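You operate a simulated robot arm through the tools that you are given. There is no shell and no other tool. Be economical: measure what you need, move in short steps, check, and stop when the job is done.

The job below is to be done with a simulated robot arm. You get a single attempt, and the scene is never put back.

TASK
Brush grease on the patch of the metre rule and shut both clamp levers.
Fine: grease from the flat tin; the brush goes back in its pot. A coat counts when it lies all over at full strength: go over it till it gets no stronger.
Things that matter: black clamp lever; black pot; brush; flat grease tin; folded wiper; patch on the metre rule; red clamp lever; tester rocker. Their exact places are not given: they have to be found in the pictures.

The check looks at the end state, three seconds after you hand in, the way a careful person would. Anything else that was tipped, shoved, dropped, spilled or broken makes it a failure.

THE ROBOT
A 6-joint arm with a two-finger parallel gripper on a trunk, on a base that drives. Base frame: it is fixed to the floor where the robot stands at the start and does not move with it; the origin is under the middle of the robot, x ahead of it, y to its left, z up. Readings come in cm, rad, newtons and seconds.
With the tool pointing down near the work surface it reaches from about 10 to 72 cm from the robot's upright axis, wherever it stands. Its first joint turns from -2.897 to 2.897 rad. Places, roughly: black clamp lever [50, 140, 100]; black pot [140, 0, 90]; brush [150, 0, 100]; flat grease tin [125, 25, 100]; folded wiper [125, 0, 75]; patch on the metre rule [30, 140, 90]; red clamp lever [-40, 190, 100]; tester rocker [-10, 180, 100]. Payload 3.91 kg.
The TCP is the grasp point between the finger pads, 3 cm short of the fingertips. In the tool frame z runs along the fingers and y along their closing line. The gripper opens to 11 cm. The fingers are 2 cm wide and 1 cm thick; the gripper's body (4.8 by 11.2 cm) begins 5.5 cm behind the TCP.
Orientation is told as [roll, pitch, yaw] about the base's x, y, z axes, in that order, counted from this pose: with the fingers straight down and closing along the base's y, the tool's x points along the base's -x, its y along +y and its z along -z.

THE INTERFACE
- The arm moves only by the tool move_arm. Its argument "motion" is a list of rows, each a list of 7 numbers: the shift along the base's x, y, z in m, then the turn, a rotation vector about the base's x, y, z in rad, then the finger opening in m, from 0 to 0.11. In form: [[dx, dy, dz, wx, wy, wz, fingers], ...]. A call has 1 to 10 rows; each row shifts and turns the commanded pose from where the row before left it. Each row takes 0.2 s and may step no farther than 5 cm and 0.15 rad from the row before; otherwise, or with a gripper value out of range, the whole call is refused. Where a pose cannot be reached the arm comes as near as it can. A force on the tool above 60 N (or 10 N above the force at the start of the call, whichever is more), or a blocked arm, ends the call early, and 0.2 s more pass. Each finger travels about 4.5 cm/s and halts on what it meets, pressing with about 21 N; the grip force reading is that of the motor and also rises with nothing between the fingers. The clock runs only during rows and for 0.2 s after the last one: add rows that do not move to give the fingers time. The reply holds the time, the measured pose of the TCP, the force on the tool along the base axes, the opening and the grip force, in the units named above and with some noise, with the torque about the TCP (base axes, N m) and any sound that the robot's microphone picked up, and new pictures: "show" is both (left out), scene, wrist or none.
- Cameras (640 x 400 px; columns grow to the right, rows downward): "scene" is now at [3.7, 14.04, 143.57]; the picture's right is [-0.19, -0.98, 0.00], its down [-0.33, 0.06, -0.94] and it looks along [0.92, -0.18, -0.34] (base axes); focal length 270 px, centre (320, 200). "wrist" rides on the gripper at [7.1, 2.2, -10.7] in the tool frame; the picture's right is [-0.29, 0.96, 0.00], its down [-0.76, -0.23, -0.61] and it looks along [-0.58, -0.18, 0.79] (tool axes); focal length 243 px, centre (320, 200).
- raise_lower(by): slides the trunk up (or, below 0, down) by that many cm; the arm and the scene camera ride with it, the base frame stays. It gives what a move gives, with no picture.
- roll_base(legs): drives the robot by 1 to 6 legs, each [ahead, left, turn to the left] in cm, cm and rad, along the robot's own axes; the way and the turn of a leg run together, so that a leg with both is an arc; at most 150 cm and 3.142 rad a leg. The arm and the cameras ride along, it lands a little off, and it stops where it bumps. It gives what a move gives, and a new picture of the scene camera.
- head_to(pan, tilt): turns the head with the scene camera to pan (to the left, within 1.501 rad either way) and tilt (down, from -0.506 to 1.204), counted from straight ahead of the robot. It gives what a move gives, and a new picture of the scene camera.
- measure_at(camera, pixels): for up to 12 pixels [column, row] of the newest picture of that camera ("zoom" is the newest enlarged one), the place [x, y, z] in the base frame of the surface seen there, good to about 0.2 cm, but the place of the scene camera against the robot may be out by one fixed shift of up to 1.2 cm in any direction. The clock stands still meanwhile.
- zoom(camera, box): a new picture of the part [left, top, right, bottom] of that camera's present view, enlarged. The clock stands still meanwhile.
- job_done(): hands the job in; it is judged then, once.

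Work in short steps. Measure before you move; look again where a grasp or a placing could have gone wrong, and mend it. You have 80 turns and 260 pictures in all, those below and enlarged ones among them. Open the gripper and draw the arm clear of the work before you hand the job in, unless the task says otherwise; then end with one line.

The tools are called after "Request:" by a JSON object that holds its "op" and its "data". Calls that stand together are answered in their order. move_arm: Moves the arm, as the interface text tells. Its arguments: {"type":"object","properties":{"motion":{"type":"array","items":{"type":"array","items":{"type":"number"}}},"show":{"type":"string","enum":["both","scene","wrist","none"]}},"required":["motion"]} The other tools are called the same way: raise_lower (by) slides the trunk up or down; roll_base (legs) drives the base; head_to (pan, tilt) turns the head that bears the scene camera; measure_at (camera, pixels) gives the place of the surface under pixels of a picture; zoom (camera, box) takes an enlarged picture of a part of a camera's view; job_done () hands the job in.

At the start:

```text
time: 0.0
tool_pos: [39.69, -3.06, 118.79]
tool_rot: [0.001, -0.001, 0.001]
contact_force: [0.0, -0.5, 1.3]
ft_torque: [0.05, 0.02, -0.01]
grip_width: 11.03
finger_force: 0.0
trunk travel left (down, up): [-36.3, 22.7]
robot x, y, heading: [-0.26, 0.05, -0.0]
head pan, tilt: [-0.19, 0.346]
```

scene: 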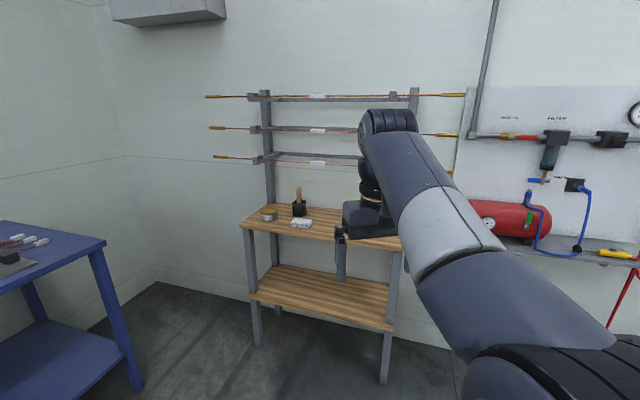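
wrist: 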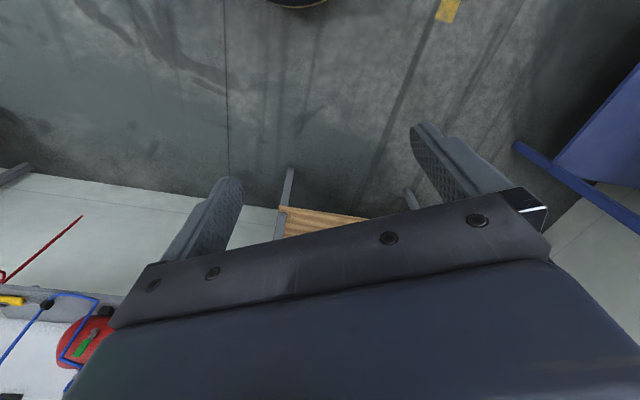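

The scene shows a wooden bench with a tin (268,214), a pot with brush (299,205) and a wiper (301,223). I zoom in on them and also turn to look at the left side.

Request:
{"op": "zoom", "data": {"camera": "scene", "box": [230, 170, 350, 245]}}

Request:
{"op": "measure_at", "data": {"camera": "scene", "pixels": [[268, 214], [299, 210], [299, 190], [301, 224], [245, 225], [330, 215], [350, 245], [246, 228], [18, 250], [100, 242]]}}

Request:
{"op": "head_to", "data": {"pan": 1.2, "tilt": 0.35}}

```text
5.33 times, centred on (290, 208) of scene
```

zoom: 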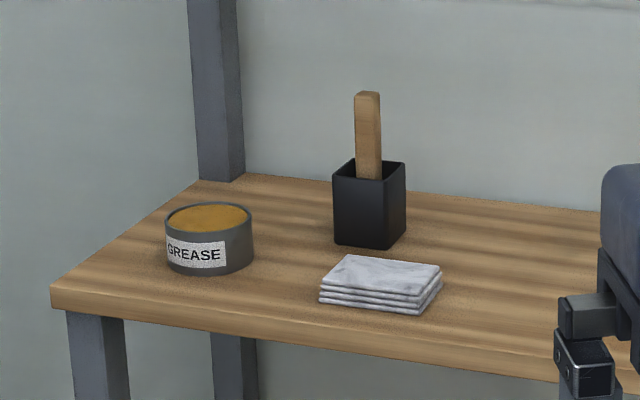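

```text
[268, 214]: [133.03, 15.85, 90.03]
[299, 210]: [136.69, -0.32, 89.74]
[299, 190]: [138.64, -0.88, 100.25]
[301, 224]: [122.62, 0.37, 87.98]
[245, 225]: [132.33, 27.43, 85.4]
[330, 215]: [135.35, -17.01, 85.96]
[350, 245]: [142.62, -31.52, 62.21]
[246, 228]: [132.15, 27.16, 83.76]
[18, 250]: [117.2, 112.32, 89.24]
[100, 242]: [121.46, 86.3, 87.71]
```

```text
time: 1.5
tool_pos: [39.66, -3.04, 118.74]
tool_rot: [0.0, -0.001, 0.001]
contact_force: [-0.4, -0.5, 0.4]
ft_torque: [-0.04, 0.03, 0.0]
grip_width: 10.99
finger_force: 0.1
trunk travel left (down, up): [-36.3, 22.7]
robot x, y, heading: [-0.09, -0.01, 0.0]
head pan, tilt: [1.201, 0.351]
```

scene: 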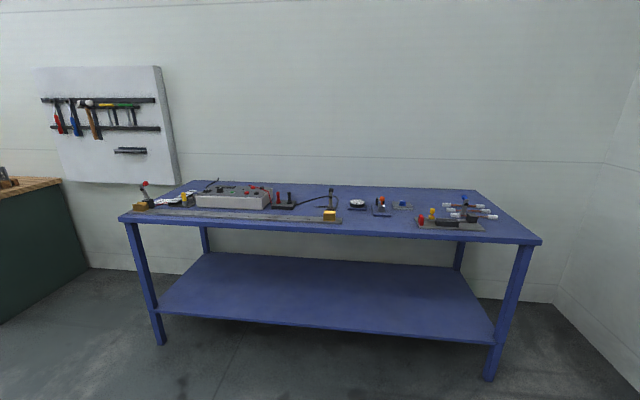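

The blue table carries the metre rule (around (150–340, 213)), so I zoom in on both halves.

Request:
{"op": "zoom", "data": {"camera": "scene", "box": [115, 165, 275, 265]}}

Request:
{"op": "zoom", "data": {"camera": "scene", "box": [225, 165, 385, 265]}}

Request:
{"op": "zoom", "data": {"camera": "scene", "box": [350, 165, 510, 265]}}

Request:
{"op": "measure_at", "data": {"camera": "scene", "pixels": [[123, 218], [538, 239], [330, 214], [170, 211], [250, 214], [145, 190], [146, 204], [288, 200], [230, 196], [380, 200], [330, 190], [300, 222]]}}

```text
4.00 times, centred on (195, 215) of scene
```

zoom: 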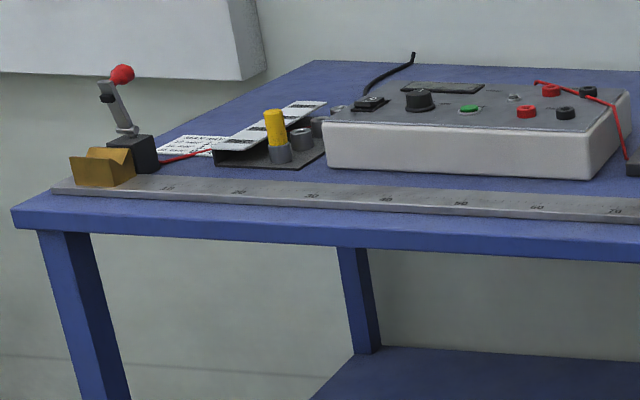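

```text
4.00 times, centred on (305, 215) of scene
```

zoom: 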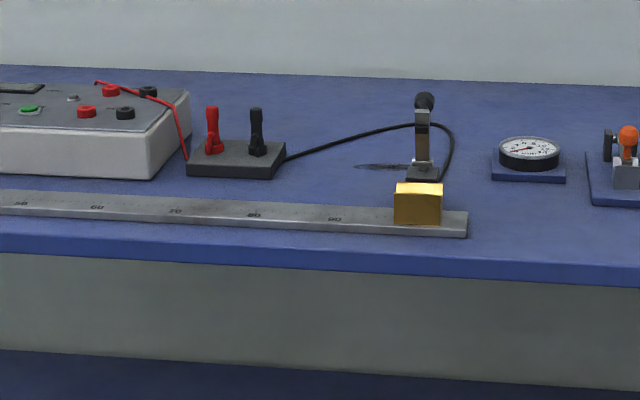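

```text
4.00 times, centred on (430, 215) of scene
```

zoom: 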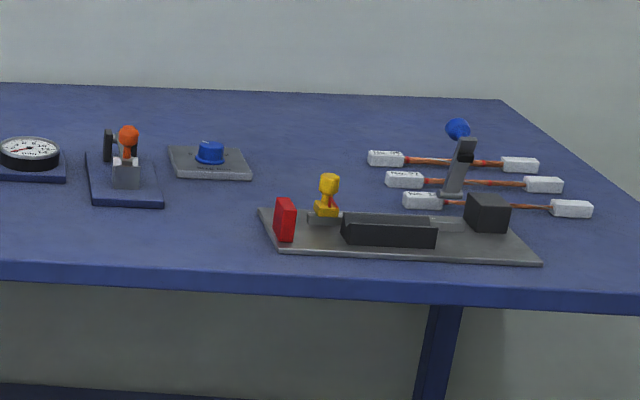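

```text
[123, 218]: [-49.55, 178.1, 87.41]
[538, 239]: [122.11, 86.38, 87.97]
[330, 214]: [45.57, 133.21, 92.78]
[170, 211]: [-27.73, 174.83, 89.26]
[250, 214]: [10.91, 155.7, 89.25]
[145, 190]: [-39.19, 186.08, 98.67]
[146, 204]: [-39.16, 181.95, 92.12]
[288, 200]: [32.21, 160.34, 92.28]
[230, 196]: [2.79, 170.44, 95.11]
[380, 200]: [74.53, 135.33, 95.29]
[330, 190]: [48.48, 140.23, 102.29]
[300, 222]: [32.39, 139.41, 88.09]
```

The rule, the two clamps and the tester box are located roughly. The brush comes first, so I drive toward the bench.

Request:
{"op": "roll_base", "data": {"legs": [[72, 0, 0]]}}

Request:
{"op": "head_to", "data": {"pan": 0.1, "tilt": 0.75}}

```text
time: 5.4
tool_pos: [111.03, -3.8, 118.73]
tool_rot: [0.002, -0.001, -0.009]
contact_force: [0.1, 0.5, -0.4]
ft_torque: [0.02, -0.01, -0.03]
grip_width: 11.0
finger_force: 0.0
trunk travel left (down, up): [-36.3, 22.7]
robot x, y, heading: [71.43, -0.13, -0.005]
head pan, tilt: [1.201, 0.351]
```

scene: 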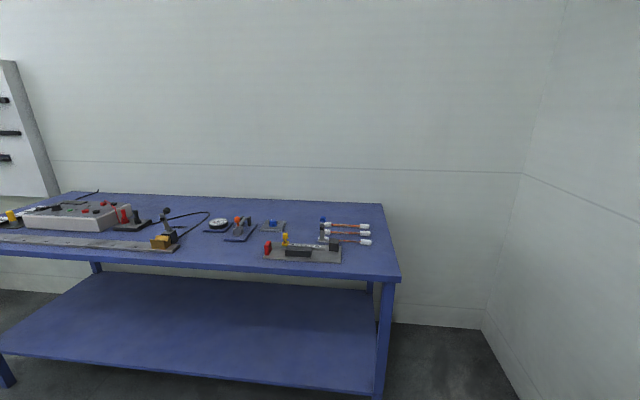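

```text
time: 6.8
tool_pos: [111.1, -3.66, 118.76]
tool_rot: [-0.001, 0.0, -0.007]
contact_force: [1.1, 0.3, 0.4]
ft_torque: [0.0, 0.0, -0.01]
grip_width: 10.99
finger_force: 0.1
trunk travel left (down, up): [-36.3, 22.7]
robot x, y, heading: [71.38, -0.32, -0.007]
head pan, tilt: [0.099, 0.75]
```

scene: 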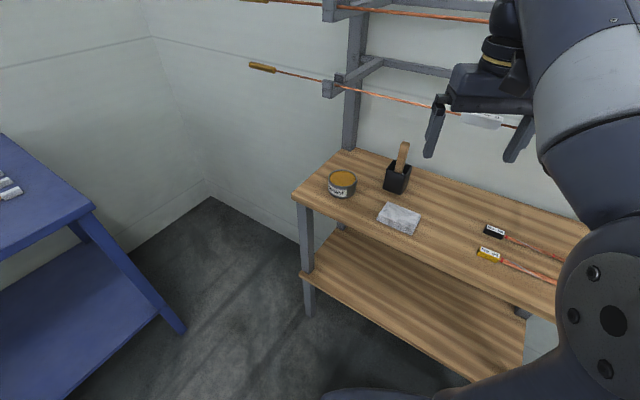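

The bench is close: tin (342,182), pot (398,175), wiper (399,217). I zoom in and measure them, along with the cable rack behind.

Request:
{"op": "zoom", "data": {"camera": "scene", "box": [300, 130, 460, 230]}}

Request:
{"op": "measure_at", "data": {"camera": "scene", "pixels": [[404, 146], [400, 165], [393, 182], [342, 178], [399, 214], [400, 101], [328, 90], [380, 210], [296, 196], [345, 154], [328, 20], [440, 220]]}}

```text
4.00 times, centred on (380, 180) of scene
```

zoom: 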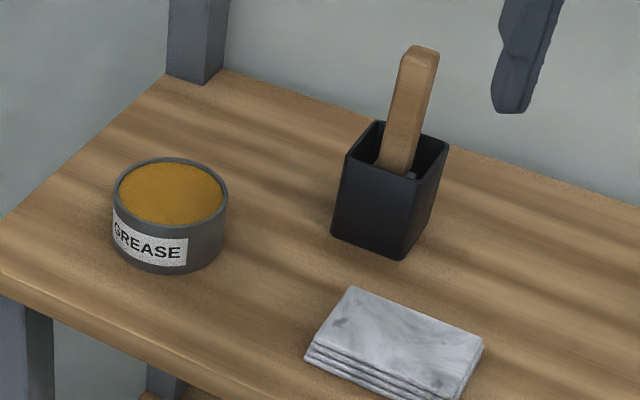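

```text
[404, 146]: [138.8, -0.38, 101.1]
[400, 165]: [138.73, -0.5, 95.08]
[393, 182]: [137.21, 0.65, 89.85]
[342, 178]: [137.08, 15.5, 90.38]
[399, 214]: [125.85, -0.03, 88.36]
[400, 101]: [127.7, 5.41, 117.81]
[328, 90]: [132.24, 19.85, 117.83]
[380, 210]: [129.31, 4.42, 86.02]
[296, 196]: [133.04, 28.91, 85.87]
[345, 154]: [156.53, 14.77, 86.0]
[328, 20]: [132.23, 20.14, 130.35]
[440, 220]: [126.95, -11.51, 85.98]
```

The cables hang over the bench's front edge at z≈118, so I'll approach the brush with the gripper horizontal, underneath them. First I measure the orientation of the pot and handle in the zoom.

Request:
{"op": "zoom", "data": {"camera": "scene", "box": [376, 136, 424, 166]}}

Request:
{"op": "zoom", "data": {"camera": "scene", "box": [380, 138, 420, 200]}}

```text
13.33 times, centred on (400, 151) of scene
```

zoom: 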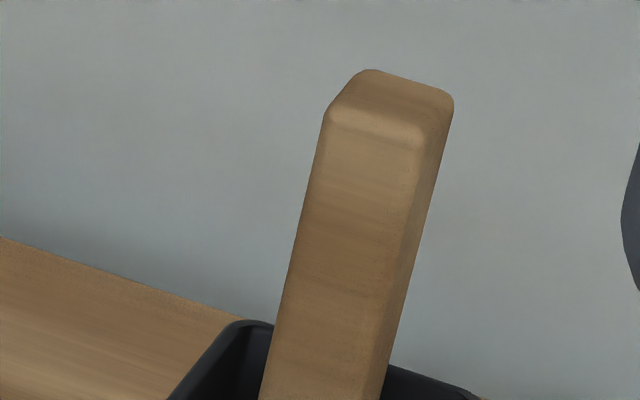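

```text
6.45 times, centred on (400, 169) of scene
```

zoom: 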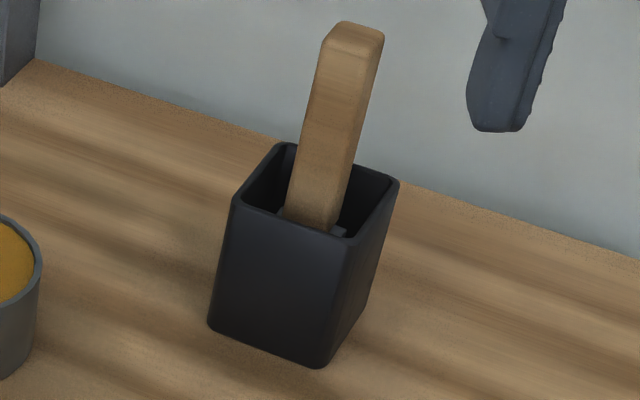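

Handle and pot look aligned with each other. I measure the corners in this zoom.

Request:
{"op": "measure_at", "data": {"camera": "zoom", "pixels": [[210, 322], [318, 366], [234, 200], [350, 240], [396, 182], [285, 146], [330, 50], [370, 58], [378, 38], [340, 26], [296, 205], [336, 222]]}}

```text
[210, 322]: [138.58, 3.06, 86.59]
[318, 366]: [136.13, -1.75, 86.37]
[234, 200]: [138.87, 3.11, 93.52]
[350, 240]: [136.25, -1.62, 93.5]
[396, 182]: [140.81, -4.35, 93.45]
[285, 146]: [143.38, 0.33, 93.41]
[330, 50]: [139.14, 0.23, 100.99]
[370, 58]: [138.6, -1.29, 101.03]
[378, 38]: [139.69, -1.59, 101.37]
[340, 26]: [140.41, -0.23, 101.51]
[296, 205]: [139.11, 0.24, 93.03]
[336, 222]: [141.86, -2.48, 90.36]
```

The handle centre is about (139.5,−0.7), its top z≈101.5 and its yaw about −0.4. I back off slightly to make room and turn the tool to near-horizontal in front of the bench.

Request:
{"op": "roll_base", "data": {"legs": [[-10, 0, 0]]}}

Request:
{"op": "move_arm", "data": {"motion": [[0, 0.03, 0, 0, 0, -0.133, 0.11], [0, 0.03, -0.01, 0, 0, -0.133, 0.11], [0, 0.03, -0.01, 0, 0, -0.133, 0.11], [0, 0.03, -0.01, -0.0567, -0.1341, 0, 0.11], [0, 0.02, -0.01, -0.0567, -0.1341, 0, 0.11], [0.01, 0.01, -0.01, -0.0567, -0.1341, 0, 0.1], [0.01, 0, -0.01, -0.0567, -0.1341, 0, 0.09]]}}

```text
time: 7.9
tool_pos: [101.11, -3.45, 118.74]
tool_rot: [-0.001, -0.001, -0.006]
contact_force: [0.9, -0.2, 0.3]
ft_torque: [-0.02, 0.0, 0.0]
grip_width: 10.98
finger_force: 0.0
trunk travel left (down, up): [-36.3, 22.7]
robot x, y, heading: [61.41, -0.25, -0.006]
head pan, tilt: [0.099, 0.75]
```

scene: 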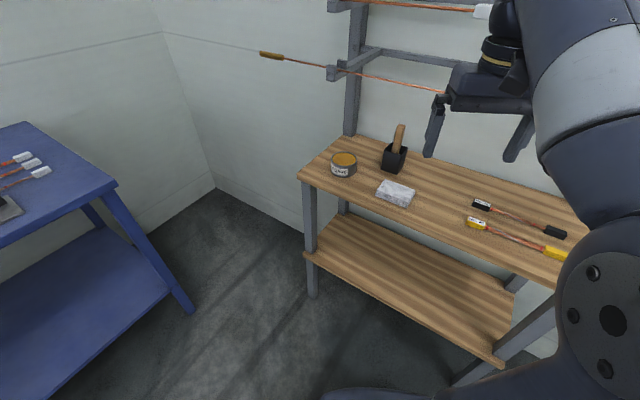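

```text
time: 9.5
tool_pos: [103.1, 11.47, 112.7]
tool_rot: [0.003, -0.584, -0.405]
contact_force: [-0.2, -0.3, 0.6]
ft_torque: [0.01, -0.03, -0.03]
grip_width: 9.04
finger_force: 0.0
trunk travel left (down, up): [-36.3, 22.7]
robot x, y, heading: [61.02, 0.23, -0.002]
head pan, tilt: [0.099, 0.75]
```

scene: 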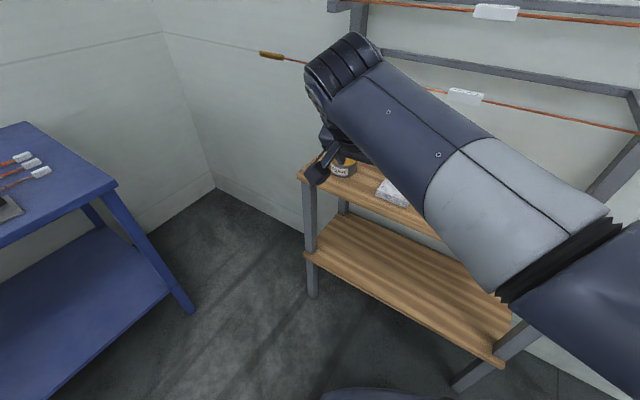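
wrist: 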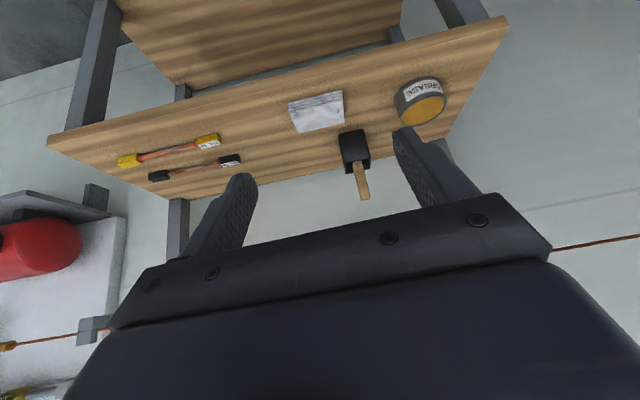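

The brush shows in the wrist view at (360,180), with the tin at (422,100). I measure with this camera, which has no fixed shift, then finish the tilt.

Request:
{"op": "measure_at", "data": {"camera": "wrist", "pixels": [[361, 175], [364, 196], [358, 150], [426, 110], [430, 100], [415, 92], [318, 110], [600, 241], [60, 341]]}}

Request:
{"op": "move_arm", "data": {"motion": [[0.005, 0, -0.02, -0.0567, -0.1341, 0, 0.08], [0.005, 0, -0.02, -0.0567, -0.1341, 0, 0.07], [0.005, 0, -0.02, -0.0567, -0.1341, 0, 0.06], [0, 0, -0.02, -0.0567, -0.1341, 0, 0.06], [0, 0, -0.02, -0.0567, -0.1341, 0, 0.06]]}}

```text
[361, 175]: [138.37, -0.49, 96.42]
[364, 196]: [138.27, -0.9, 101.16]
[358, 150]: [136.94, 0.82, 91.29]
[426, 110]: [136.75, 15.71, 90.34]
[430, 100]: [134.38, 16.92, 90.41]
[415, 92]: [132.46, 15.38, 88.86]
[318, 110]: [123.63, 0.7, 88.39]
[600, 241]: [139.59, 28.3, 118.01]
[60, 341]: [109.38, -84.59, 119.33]
```

```text
time: 10.7
tool_pos: [104.68, 11.53, 102.82]
tool_rot: [0.016, -1.311, -0.414]
contact_force: [0.7, 0.2, -0.5]
ft_torque: [-0.01, 0.0, 0.0]
grip_width: 6.0
finger_force: 0.0
trunk travel left (down, up): [-36.3, 22.7]
robot x, y, heading: [61.62, -0.27, -0.003]
head pan, tilt: [0.099, 0.75]
```

scene: 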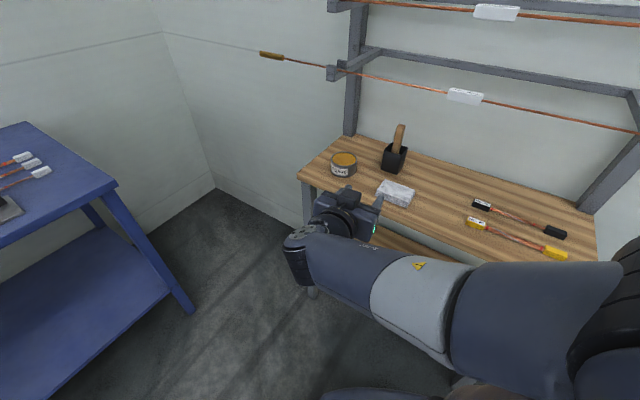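
wrist: 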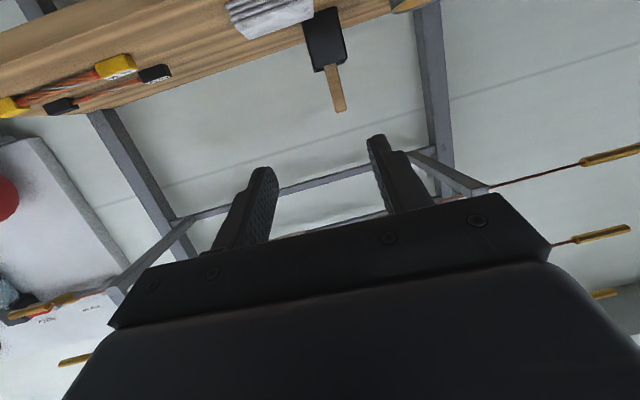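

The tool is near horizontal now. I check wrist-link heights against the bench edge before moving in.

Request:
{"op": "measure_at", "data": {"camera": "scene", "pixels": [[298, 240], [300, 280], [340, 240], [345, 195], [375, 240], [330, 280], [310, 188], [398, 218], [440, 235], [420, 300]]}}

Request:
{"op": "measure_at", "data": {"camera": "wrist", "pixels": [[334, 85], [338, 105], [331, 70], [325, 40], [270, 22]]}}

```text
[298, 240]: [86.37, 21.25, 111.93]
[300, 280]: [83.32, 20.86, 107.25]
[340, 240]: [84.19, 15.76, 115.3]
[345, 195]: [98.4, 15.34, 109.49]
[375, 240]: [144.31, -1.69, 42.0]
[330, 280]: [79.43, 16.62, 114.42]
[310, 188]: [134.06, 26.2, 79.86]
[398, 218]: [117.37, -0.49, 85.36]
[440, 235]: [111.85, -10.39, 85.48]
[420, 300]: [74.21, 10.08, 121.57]
```

```text
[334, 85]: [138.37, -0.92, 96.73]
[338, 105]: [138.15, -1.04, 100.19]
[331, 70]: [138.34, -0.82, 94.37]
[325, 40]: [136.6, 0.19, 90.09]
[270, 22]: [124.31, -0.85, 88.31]
```

Clearances are good: the wrist links stay in front of and below the cable. I advance along the line to about 7 cm short of the handle.

Request:
{"op": "move_arm", "data": {"motion": [[0.039, -0.0142, -0.006, 0, 0, 0, 0.06], [0.039, -0.0142, -0.006, 0, 0, 0, 0.06], [0.039, -0.0142, -0.006, 0, 0, 0, 0.06], [0.039, -0.0142, -0.006, 0, 0, 0, 0.06], [0.039, -0.0142, -0.006, 0, 0, 0, 0.06], [0.039, -0.0142, -0.006, 0, 0, 0, 0.06], [0.03, -0.012, -0.006, 0, 0, 0, 0.06]]}}

```text
time: 12.3
tool_pos: [131.1, 1.79, 98.5]
tool_rot: [0.016, -1.31, -0.418]
contact_force: [-0.5, 0.7, 1.2]
ft_torque: [0.0, 0.0, 0.02]
grip_width: 5.99
finger_force: 0.0
trunk travel left (down, up): [-36.3, 22.7]
robot x, y, heading: [61.73, -0.32, -0.004]
head pan, tilt: [0.099, 0.75]
```

scene: 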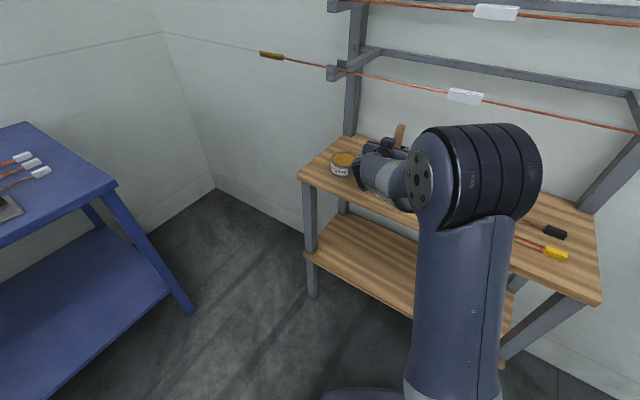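
wrist: 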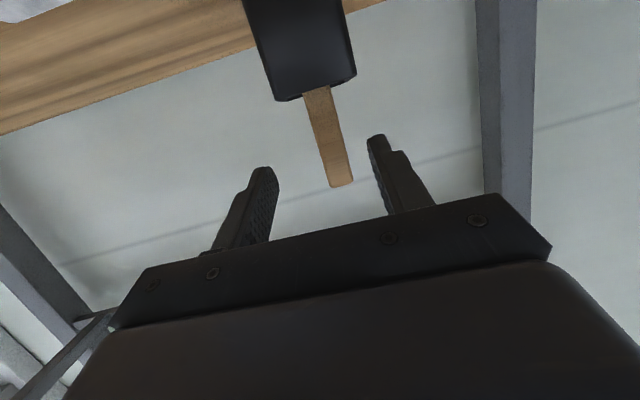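

The brush is between the fingers' lines at (332,150). I check the handle's position and the height of the dark joint at (470,130).

Request:
{"op": "measure_at", "data": {"camera": "wrist", "pixels": [[330, 140], [320, 141], [345, 138], [336, 165], [338, 184], [322, 110]]}}

Request:
{"op": "measure_at", "data": {"camera": "scene", "pixels": [[470, 128], [530, 140], [500, 125], [420, 180], [380, 170], [395, 165]]}}

```text
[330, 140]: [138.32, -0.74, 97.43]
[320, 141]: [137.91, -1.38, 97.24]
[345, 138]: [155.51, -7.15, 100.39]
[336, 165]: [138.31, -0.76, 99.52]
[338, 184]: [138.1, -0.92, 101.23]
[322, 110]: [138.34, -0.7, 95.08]
```

```text
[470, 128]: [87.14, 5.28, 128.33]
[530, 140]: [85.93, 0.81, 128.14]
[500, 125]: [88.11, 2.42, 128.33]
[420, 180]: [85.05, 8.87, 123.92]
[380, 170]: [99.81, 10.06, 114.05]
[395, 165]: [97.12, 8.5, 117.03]
```

The handle centre is about (139.0,−1.05). I move in 8 cm and close on it.

Request:
{"op": "move_arm", "data": {"motion": [[0.027, -0.0097, 0, 0, 0, 0, 0.06], [0.026, -0.0097, 0, 0, 0, 0, 0.06], [0.026, -0.0096, 0, 0, 0, 0, 0.06], [0, 0, 0, 0, 0, 0, 0.04], [0, 0, 0, 0, 0, 0, 0.02], [0, 0, 0, 0, 0, 0, 0.005], [0, 0, 0, 0, 0, 0, 0.005], [0, 0, 0, 0, 0, 0, 0.005]]}}

```text
time: 14.1
tool_pos: [139.0, -1.26, 98.56]
tool_rot: [0.018, -1.311, -0.418]
contact_force: [0.2, 0.3, 0.2]
ft_torque: [-0.05, -0.01, -0.01]
grip_width: 2.14
finger_force: 21.2
trunk travel left (down, up): [-36.3, 22.7]
robot x, y, heading: [61.38, -0.03, -0.008]
head pan, tilt: [0.099, 0.75]
```

scene: 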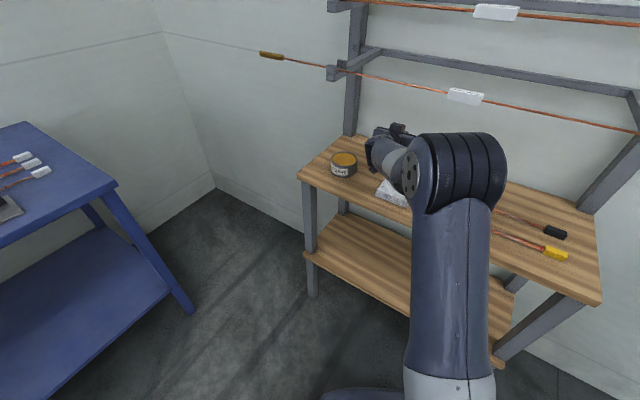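
wrist: 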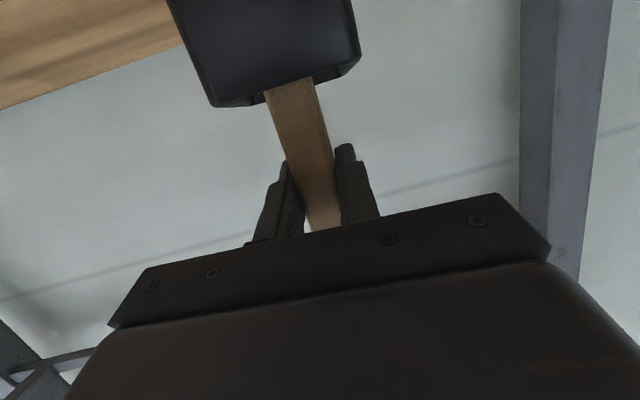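

The grip holds at 2.14 cm. I lift the brush straight up 8 cm.

Request:
{"op": "move_arm", "data": {"motion": [[0, 0, 0.02, 0, 0, 0, 0.005], [0, 0, 0.02, 0, 0, 0, 0.005], [0, 0, 0.02, 0, 0, 0, 0.005], [0, 0, 0.02, 0, 0, 0, 0.005]]}}

```text
time: 15.1
tool_pos: [138.91, -1.12, 106.51]
tool_rot: [0.017, -1.311, -0.419]
contact_force: [-0.4, -0.5, 0.2]
ft_torque: [-0.03, 0.0, -0.02]
grip_width: 2.17
finger_force: 20.5
trunk travel left (down, up): [-36.3, 22.7]
robot x, y, heading: [61.4, -0.15, -0.006]
head pan, tilt: [0.099, 0.75]
```

scene: 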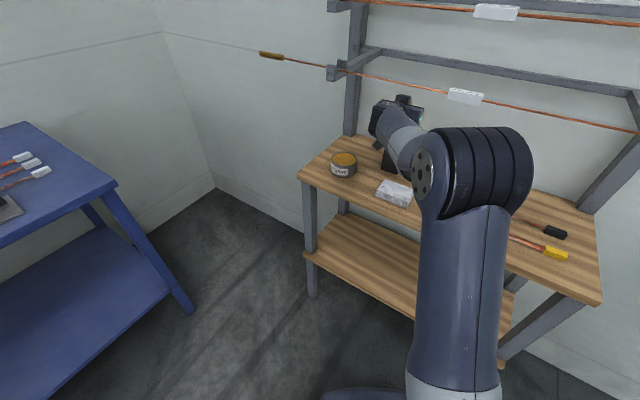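
wrist: 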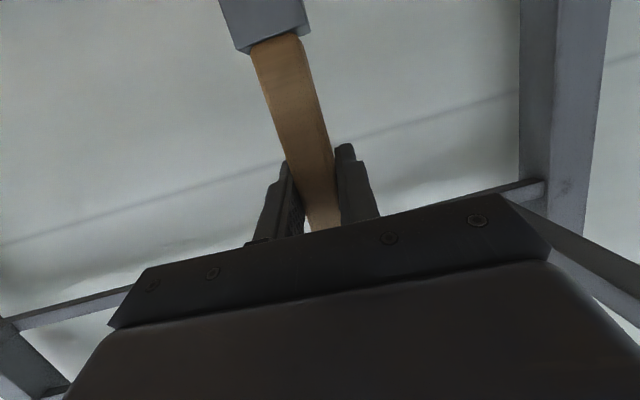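

The ferrule is visible at (265,25). I zoom to see whether the bristles clear the pot rim.

Request:
{"op": "zoom", "data": {"camera": "scene", "box": [320, 85, 448, 205]}}

Request:
{"op": "measure_at", "data": {"camera": "wrist", "pixels": [[275, 45], [265, 25], [262, 5], [298, 10]]}}

```text
3.33 times, centred on (384, 145) of scene
```

zoom: 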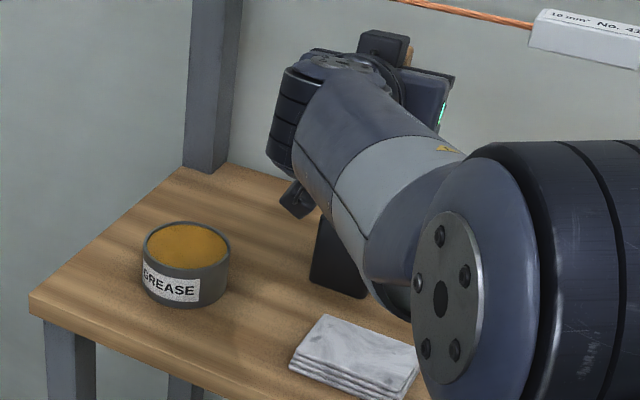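

```text
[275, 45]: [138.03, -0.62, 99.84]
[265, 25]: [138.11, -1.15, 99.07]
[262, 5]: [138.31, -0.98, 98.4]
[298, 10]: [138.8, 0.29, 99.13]
```

The ferrule top is at 99.7, so the tip is near 95 and above the rim (93.4). I measure the tin rim in the zoom for its centre and the level of the grease.

Request:
{"op": "measure_at", "data": {"camera": "zoom", "pixels": [[148, 245], [227, 245], [190, 224], [186, 268], [188, 246], [160, 250], [210, 245], [165, 296]]}}

Request:
{"op": "move_arm", "data": {"motion": [[0, 0, 0.01, 0, 0, 0, 0.005], [-0.01, 0.03, 0, 0, 0, 0, 0.005], [-0.01, 0.03, 0, 0, 0, 0, 0.005]]}}

```text
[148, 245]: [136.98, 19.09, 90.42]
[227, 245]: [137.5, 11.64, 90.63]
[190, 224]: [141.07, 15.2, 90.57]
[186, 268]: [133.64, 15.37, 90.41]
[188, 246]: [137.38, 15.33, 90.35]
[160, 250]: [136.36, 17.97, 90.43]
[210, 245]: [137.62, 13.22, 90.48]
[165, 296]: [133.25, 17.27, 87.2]
```

```text
time: 15.9
tool_pos: [136.85, 4.91, 107.74]
tool_rot: [0.017, -1.31, -0.418]
contact_force: [0.4, -0.3, -0.7]
ft_torque: [0.0, 0.0, -0.01]
grip_width: 2.13
finger_force: 21.1
trunk travel left (down, up): [-36.3, 22.7]
robot x, y, heading: [61.38, -0.24, -0.005]
head pan, tilt: [0.099, 0.75]
```

scene: 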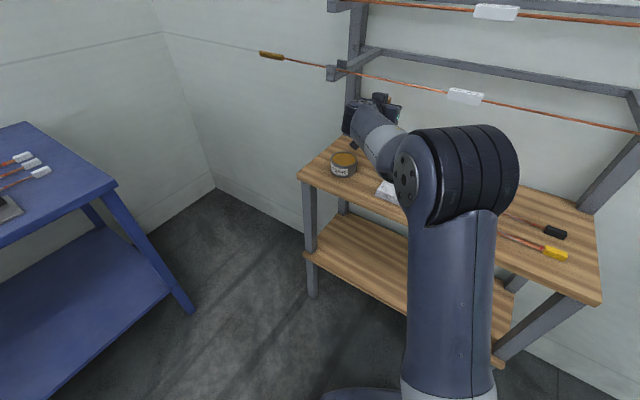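
wrist: 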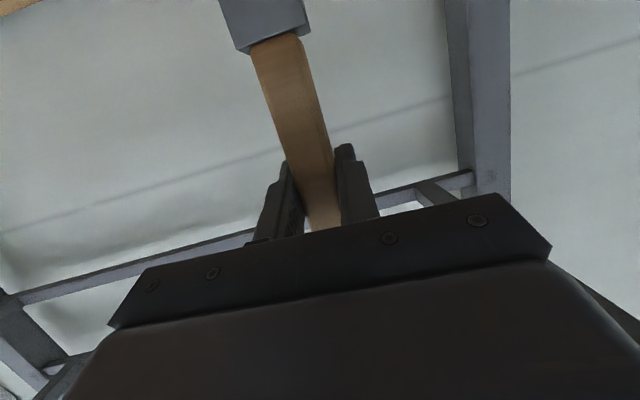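

The tin centre is about (136.9,15.0) and the grease surface is z≈90.4. I move over it at slightly lower height.

Request:
{"op": "move_arm", "data": {"motion": [[0, 0.035, -0.01, 0, 0, 0, 0.005], [0, 0.035, -0.01, 0, 0, 0, 0.005], [0, 0.031, -0.01, 0, 0, 0, 0.005], [0, 0, 0, 0, 0, 0, 0.005]]}}

Request:
{"op": "zoom", "data": {"camera": "scene", "box": [296, 85, 424, 205]}}

```text
time: 16.9
tool_pos: [136.82, 14.9, 104.66]
tool_rot: [0.016, -1.311, -0.416]
contact_force: [-0.6, 0.2, -1.1]
ft_torque: [0.03, 0.02, -0.03]
grip_width: 2.15
finger_force: 20.8
trunk travel left (down, up): [-36.3, 22.7]
robot x, y, heading: [61.54, -0.47, -0.002]
head pan, tilt: [0.099, 0.75]
```

scene: 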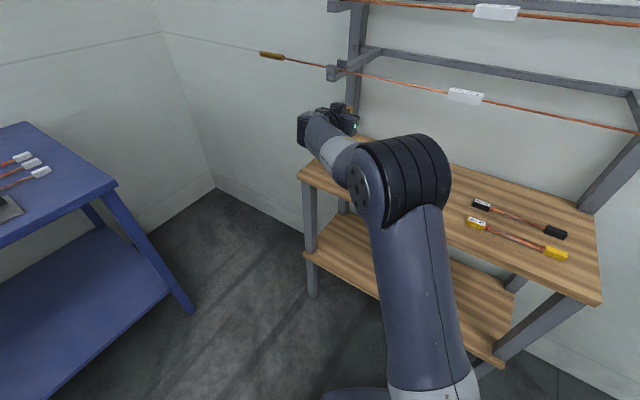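
wrist: 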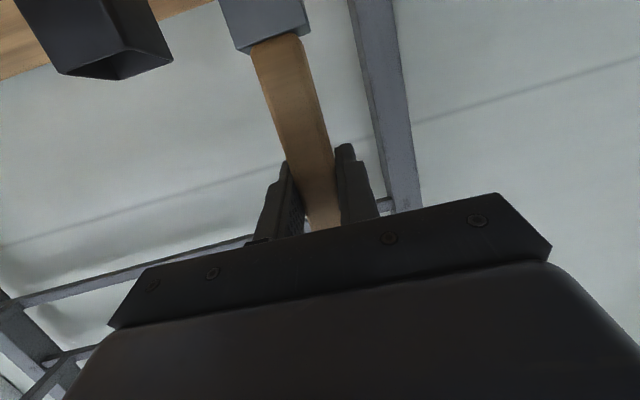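

```text
3.33 times, centred on (360, 145) of scene
```

zoom: 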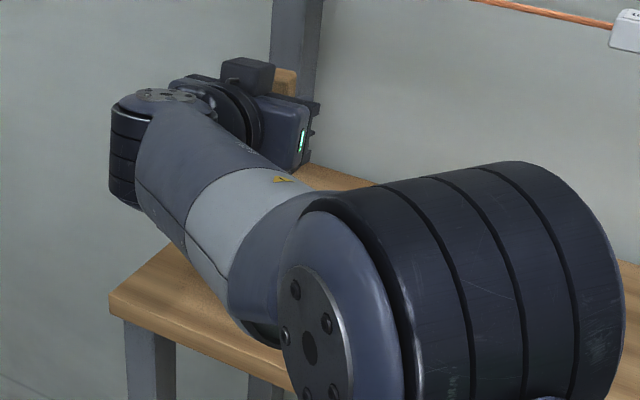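

The brush is over the tin. I lower in small steps, watching the force.

Request:
{"op": "move_arm", "data": {"motion": [[0, 0, -0.007, 0, 0, 0, 0.005], [0, 0, -0.007, 0, 0, 0, 0.005], [0, 0, -0.006, 0, 0, 0, 0.005], [0, 0, -0.005, 0, 0, 0, 0.005]], "show": "wrist"}}

```text
time: 17.9
tool_pos: [136.81, 14.93, 102.44]
tool_rot: [0.025, -1.317, -0.426]
contact_force: [1.2, 0.8, 12.2]
ft_torque: [-0.13, -0.14, 0.0]
grip_width: 2.14
finger_force: 21.1
trunk travel left (down, up): [-36.3, 22.7]
robot x, y, heading: [61.41, -0.12, -0.003]
head pan, tilt: [0.099, 0.75]
```

wrist: 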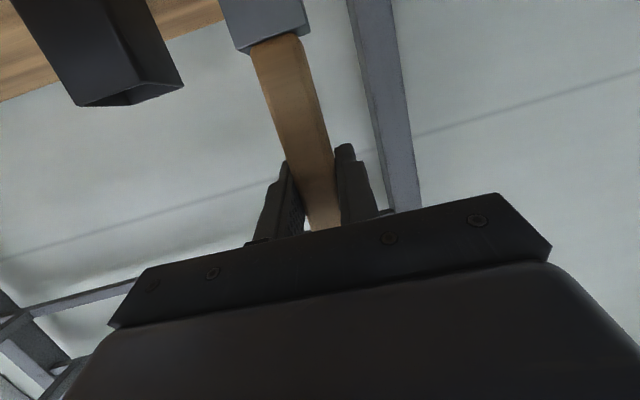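

Contact at 12 N with the tip at the grease level, so the tip is 12 cm below the TCP. I ease off slightly, stir gently to load the brush, then raise it.

Request:
{"op": "move_arm", "data": {"motion": [[0, 0.006, 0.001, 0, 0, 0, 0.005], [0, -0.006, 0, 0, 0, 0, 0.005], [0, -0.006, 0, 0, 0, 0, 0.005], [0, 0.006, 0, 0, 0, 0, 0.005], [0, 0, 0.01, 0, 0, 0, 0.005], [0, 0, 0.02, 0, 0, 0, 0.005]]}}

Request:
{"op": "zoom", "data": {"camera": "wrist", "box": [160, 0, 400, 150]}}

```text
time: 19.3
tool_pos: [137.0, 14.91, 105.02]
tool_rot: [0.014, -1.308, -0.415]
contact_force: [0.7, 0.6, -0.5]
ft_torque: [0.01, 0.0, -0.04]
grip_width: 2.16
finger_force: 20.9
trunk travel left (down, up): [-36.3, 22.7]
robot x, y, heading: [61.58, -0.27, -0.006]
head pan, tilt: [0.099, 0.75]
```

scene: 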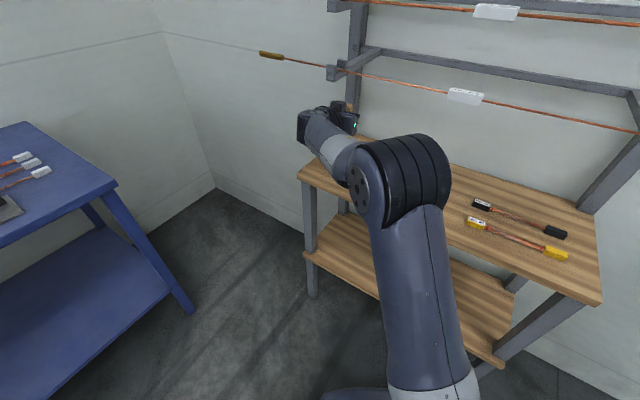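
wrist: 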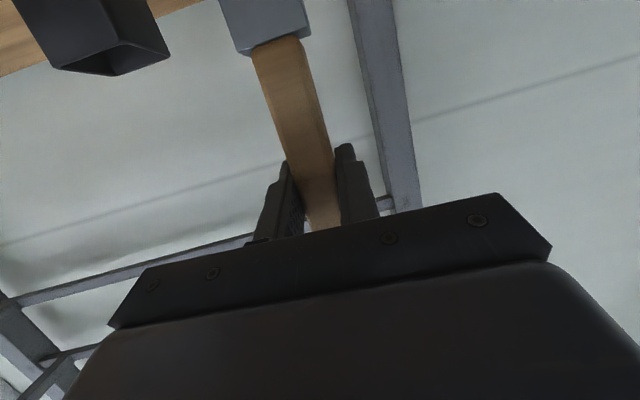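

```text
2.67 times, centred on (280, 75) of wrist
```

zoom: 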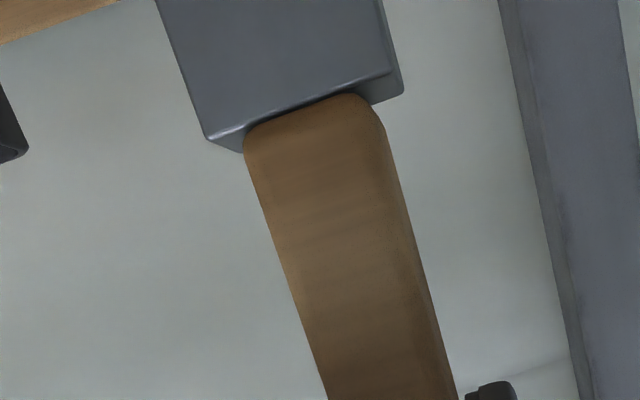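

The brush is loaded. I retract it along the approach line, out from under the cables.

Request:
{"op": "move_arm", "data": {"motion": [[-0.02, 0.008, 0.005, 0, 0, 0, 0.005], [-0.035, 0.013, 0.005, 0, 0, 0, 0.005], [-0.035, 0.013, 0, 0, 0, 0, 0.005], [-0.035, 0.013, 0, 0, 0, 0, 0.005], [-0.035, 0.01, 0, 0, 0, 0, 0.005], [-0.035, 0.0, 0, 0, 0, 0, 0.005], [-0.035, 0.0, 0, 0, 0, 0, 0.005], [-0.035, 0.0, 0.01, 0, 0, 0, 0.005], [-0.035, 0.0, 0.01, 0, 0, 0, 0.005]]}}

```text
time: 21.3
tool_pos: [106.91, 20.74, 108.13]
tool_rot: [0.018, -1.309, -0.418]
contact_force: [0.1, 0.8, -0.4]
ft_torque: [-0.01, -0.01, 0.0]
grip_width: 2.14
finger_force: 21.1
trunk travel left (down, up): [-36.3, 22.7]
robot x, y, heading: [61.78, -0.15, -0.007]
head pan, tilt: [0.099, 0.75]
```

scene: 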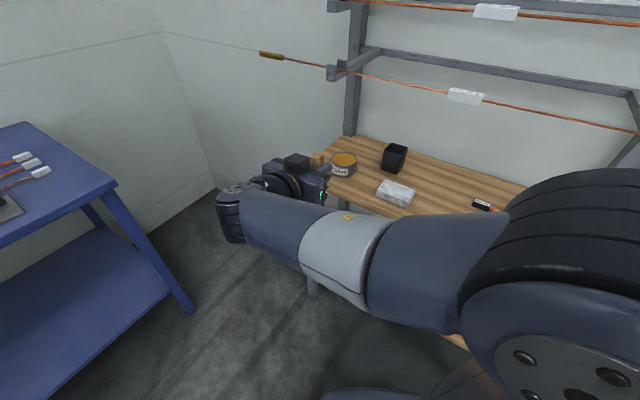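
wrist: 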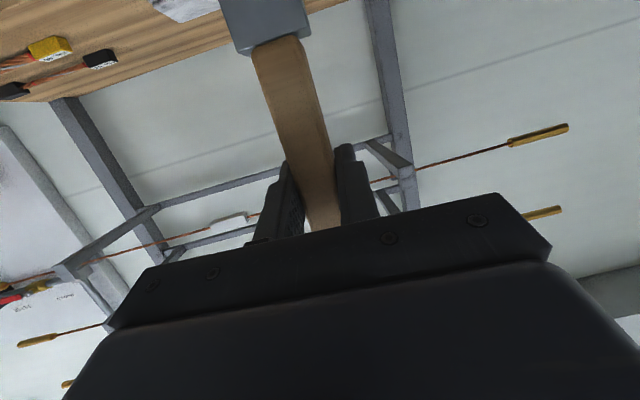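

All clear. I drive back, then left, then turn to face the blue table.

Request:
{"op": "roll_base", "data": {"legs": [[-52, 0, 0], [-10, 72, 0], [0, 0, 1.08]]}}

Request:
{"op": "head_to", "data": {"pan": -0.1, "tilt": 0.65}}

```text
time: 30.7
tool_pos: [2.89, 123.19, 108.18]
tool_rot: [0.017, -1.311, 0.678]
contact_force: [0.0, -0.1, -1.0]
ft_torque: [-0.02, 0.0, 0.02]
grip_width: 2.14
finger_force: 21.2
trunk travel left (down, up): [-36.3, 22.7]
robot x, y, heading: [0.35, 73.2, 1.088]
head pan, tilt: [0.099, 0.75]
```

scene: 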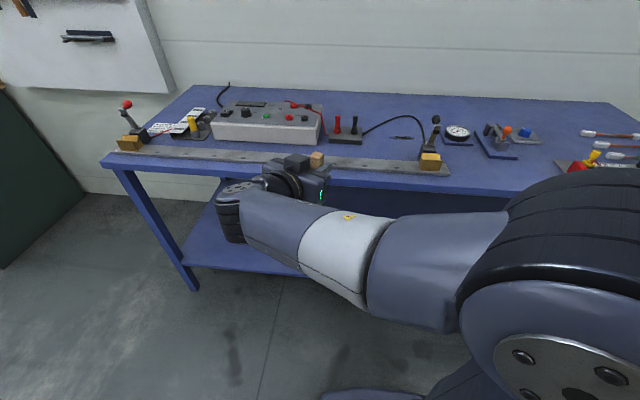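

```text
time: 31.4
tool_pos: [2.87, 123.23, 108.09]
tool_rot: [0.018, -1.312, 0.677]
contact_force: [-0.3, -0.3, -1.0]
ft_torque: [0.01, -0.03, -0.01]
grip_width: 2.12
finger_force: 20.9
trunk travel left (down, up): [-36.3, 22.7]
robot x, y, heading: [0.52, 73.29, 1.093]
head pan, tilt: [-0.099, 0.649]
```

scene: 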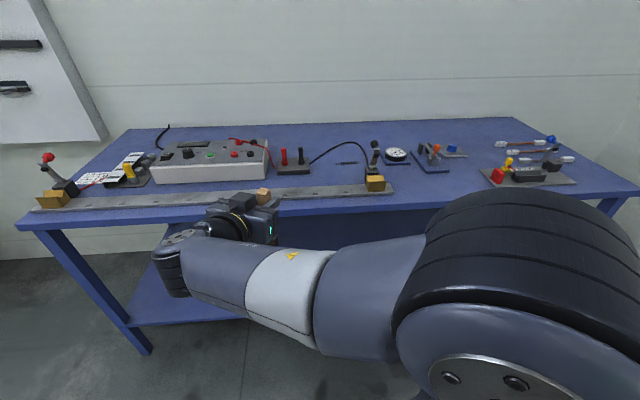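

Now I zoom on the rule to find the patch, and on the tester and clamps.

Request:
{"op": "zoom", "data": {"camera": "scene", "box": [260, 130, 420, 230]}}

Request:
{"op": "zoom", "data": {"camera": "scene", "box": [20, 130, 180, 230]}}

Request:
{"op": "zoom", "data": {"camera": "scene", "box": [140, 125, 300, 225]}}

```text
4.00 times, centred on (340, 180) of scene
```

zoom: 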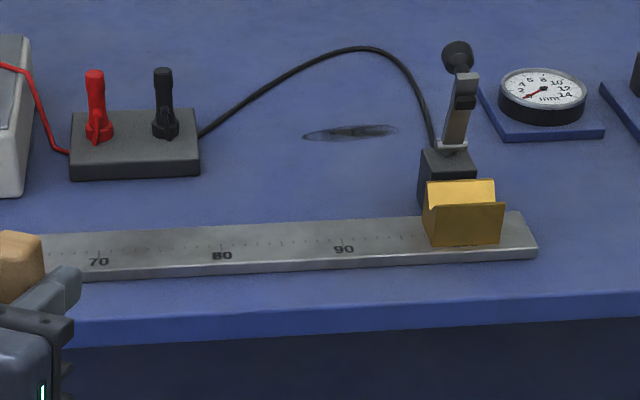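

```text
4.00 times, centred on (100, 180) of scene
```

zoom: 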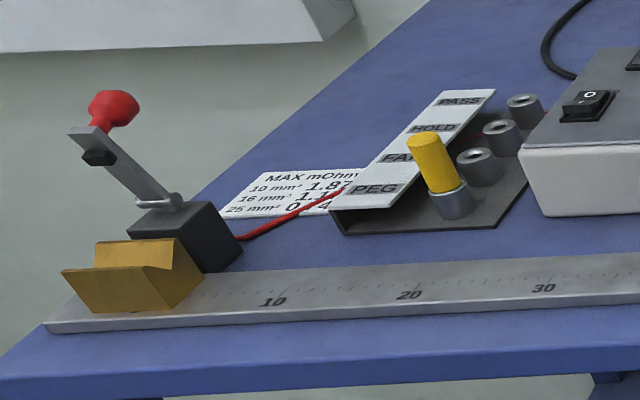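

```text
4.00 times, centred on (220, 175) of scene
```

zoom: 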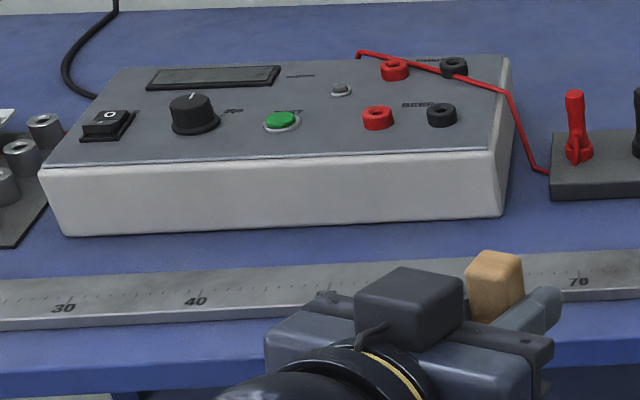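

No patch is obvious on the rule yet, and the hand hides the 50–68 cm span. I raise the hand and look closer.

Request:
{"op": "move_arm", "data": {"motion": [[-0.03, -0.02, 0.04, 0, 0, 0, 0.005], [-0.03, -0.02, 0.04, 0, 0, 0, 0.005], [-0.03, 0, 0.04, 0, 0, 0, 0.005], [-0.02, 0, 0.03, 0, 0, 0, 0.005]]}}

Request:
{"op": "zoom", "data": {"camera": "scene", "box": [220, 170, 316, 230]}}

Request:
{"op": "zoom", "data": {"camera": "scene", "box": [300, 165, 396, 225]}}

```text
refused: row 1 steps farther than a row can; nothing moved
```

```text
6.67 times, centred on (268, 200) of scene
```

zoom: 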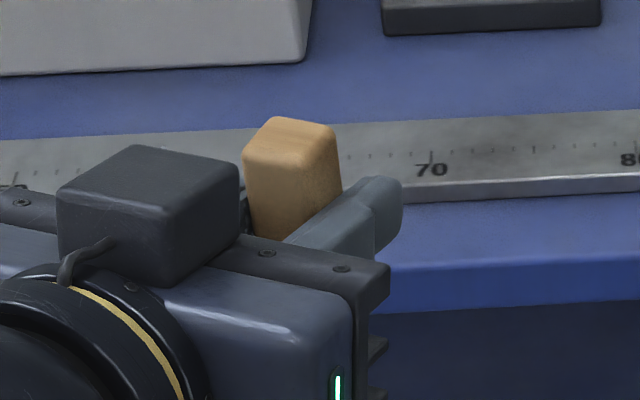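

```text
6.67 times, centred on (348, 195) of scene
```

zoom: 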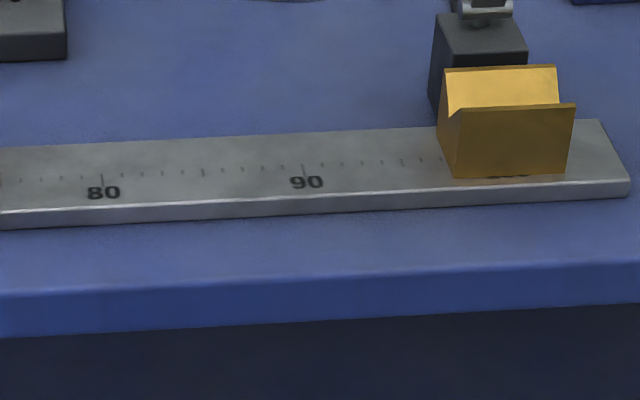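

Smaller steps: I raise the hand clear of the 50–68 cm span.

Request:
{"op": "move_arm", "data": {"motion": [[-0.02, -0.01, 0.04, 0, 0, 0, 0.005], [-0.02, -0.01, 0.04, 0, 0, 0, 0.005], [-0.02, 0, 0.04, 0, 0, 0, 0.005], [-0.02, 0, 0.04, 0, 0, 0, 0.005], [-0.02, 0, 0.0, 0, 0, 0, 0.005]]}}

Request:
{"op": "zoom", "data": {"camera": "scene", "box": [160, 170, 256, 230]}}

Request:
{"op": "zoom", "data": {"camera": "scene", "box": [235, 165, 331, 225]}}

```text
time: 32.6
tool_pos: [-7.13, 121.39, 124.06]
tool_rot: [0.014, -1.31, 0.681]
contact_force: [1.2, -0.1, -0.3]
ft_torque: [-0.03, 0.0, 0.03]
grip_width: 2.16
finger_force: 21.4
trunk travel left (down, up): [-36.3, 22.7]
robot x, y, heading: [0.61, 73.31, 1.091]
head pan, tilt: [-0.099, 0.649]
```

scene: 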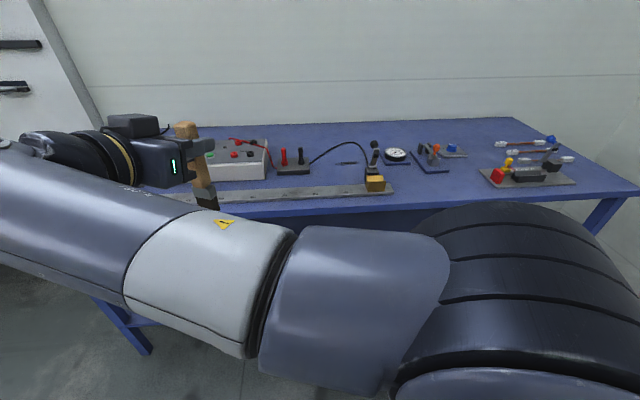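
wrist: 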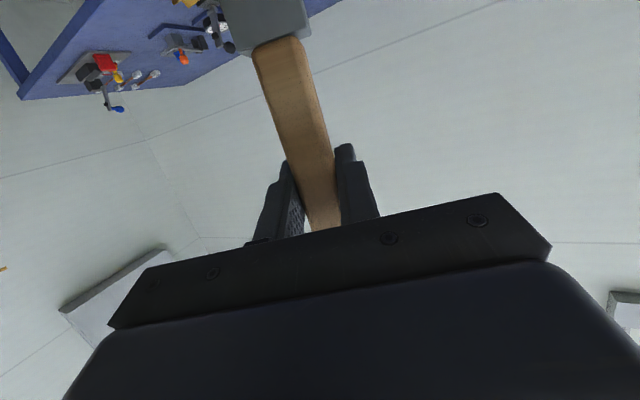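

```text
6.67 times, centred on (208, 200) of scene
```

zoom: 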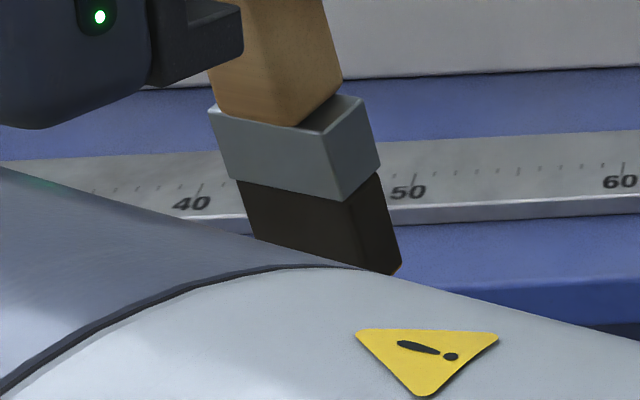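

```text
6.67 times, centred on (283, 195) of scene
```

zoom: 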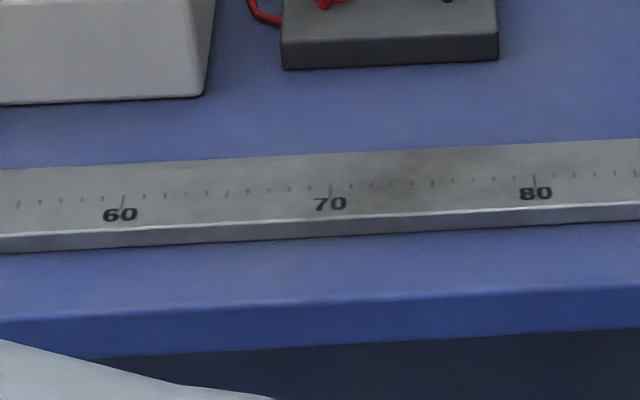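

There's a faintly darker area around the 68–78 cm marks. I zoom further.

Request:
{"op": "zoom", "data": {"camera": "scene", "box": [274, 180, 322, 210]}}

Request:
{"op": "zoom", "data": {"camera": "scene", "box": [175, 170, 239, 210]}}

```text
13.33 times, centred on (298, 195) of scene
```

zoom: 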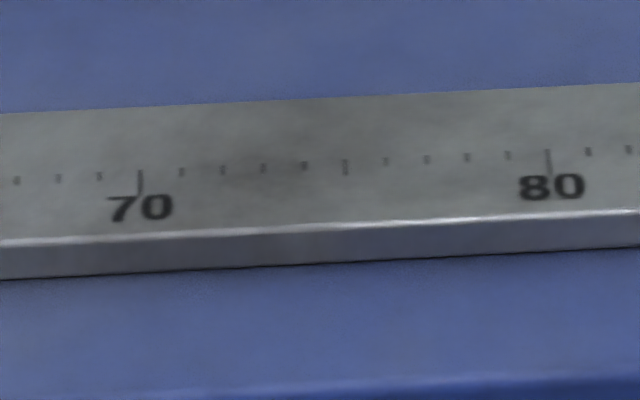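

```text
10.00 times, centred on (207, 190) of scene
```

zoom: 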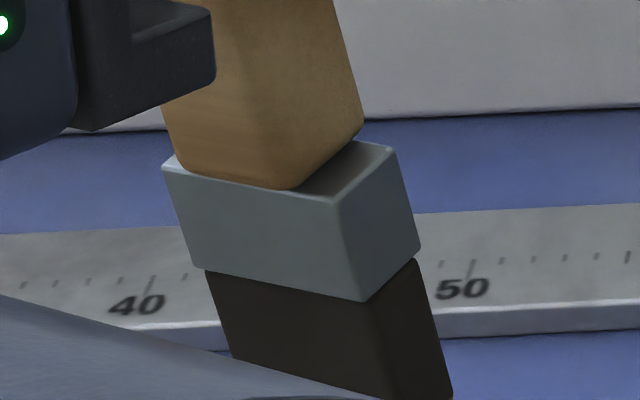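

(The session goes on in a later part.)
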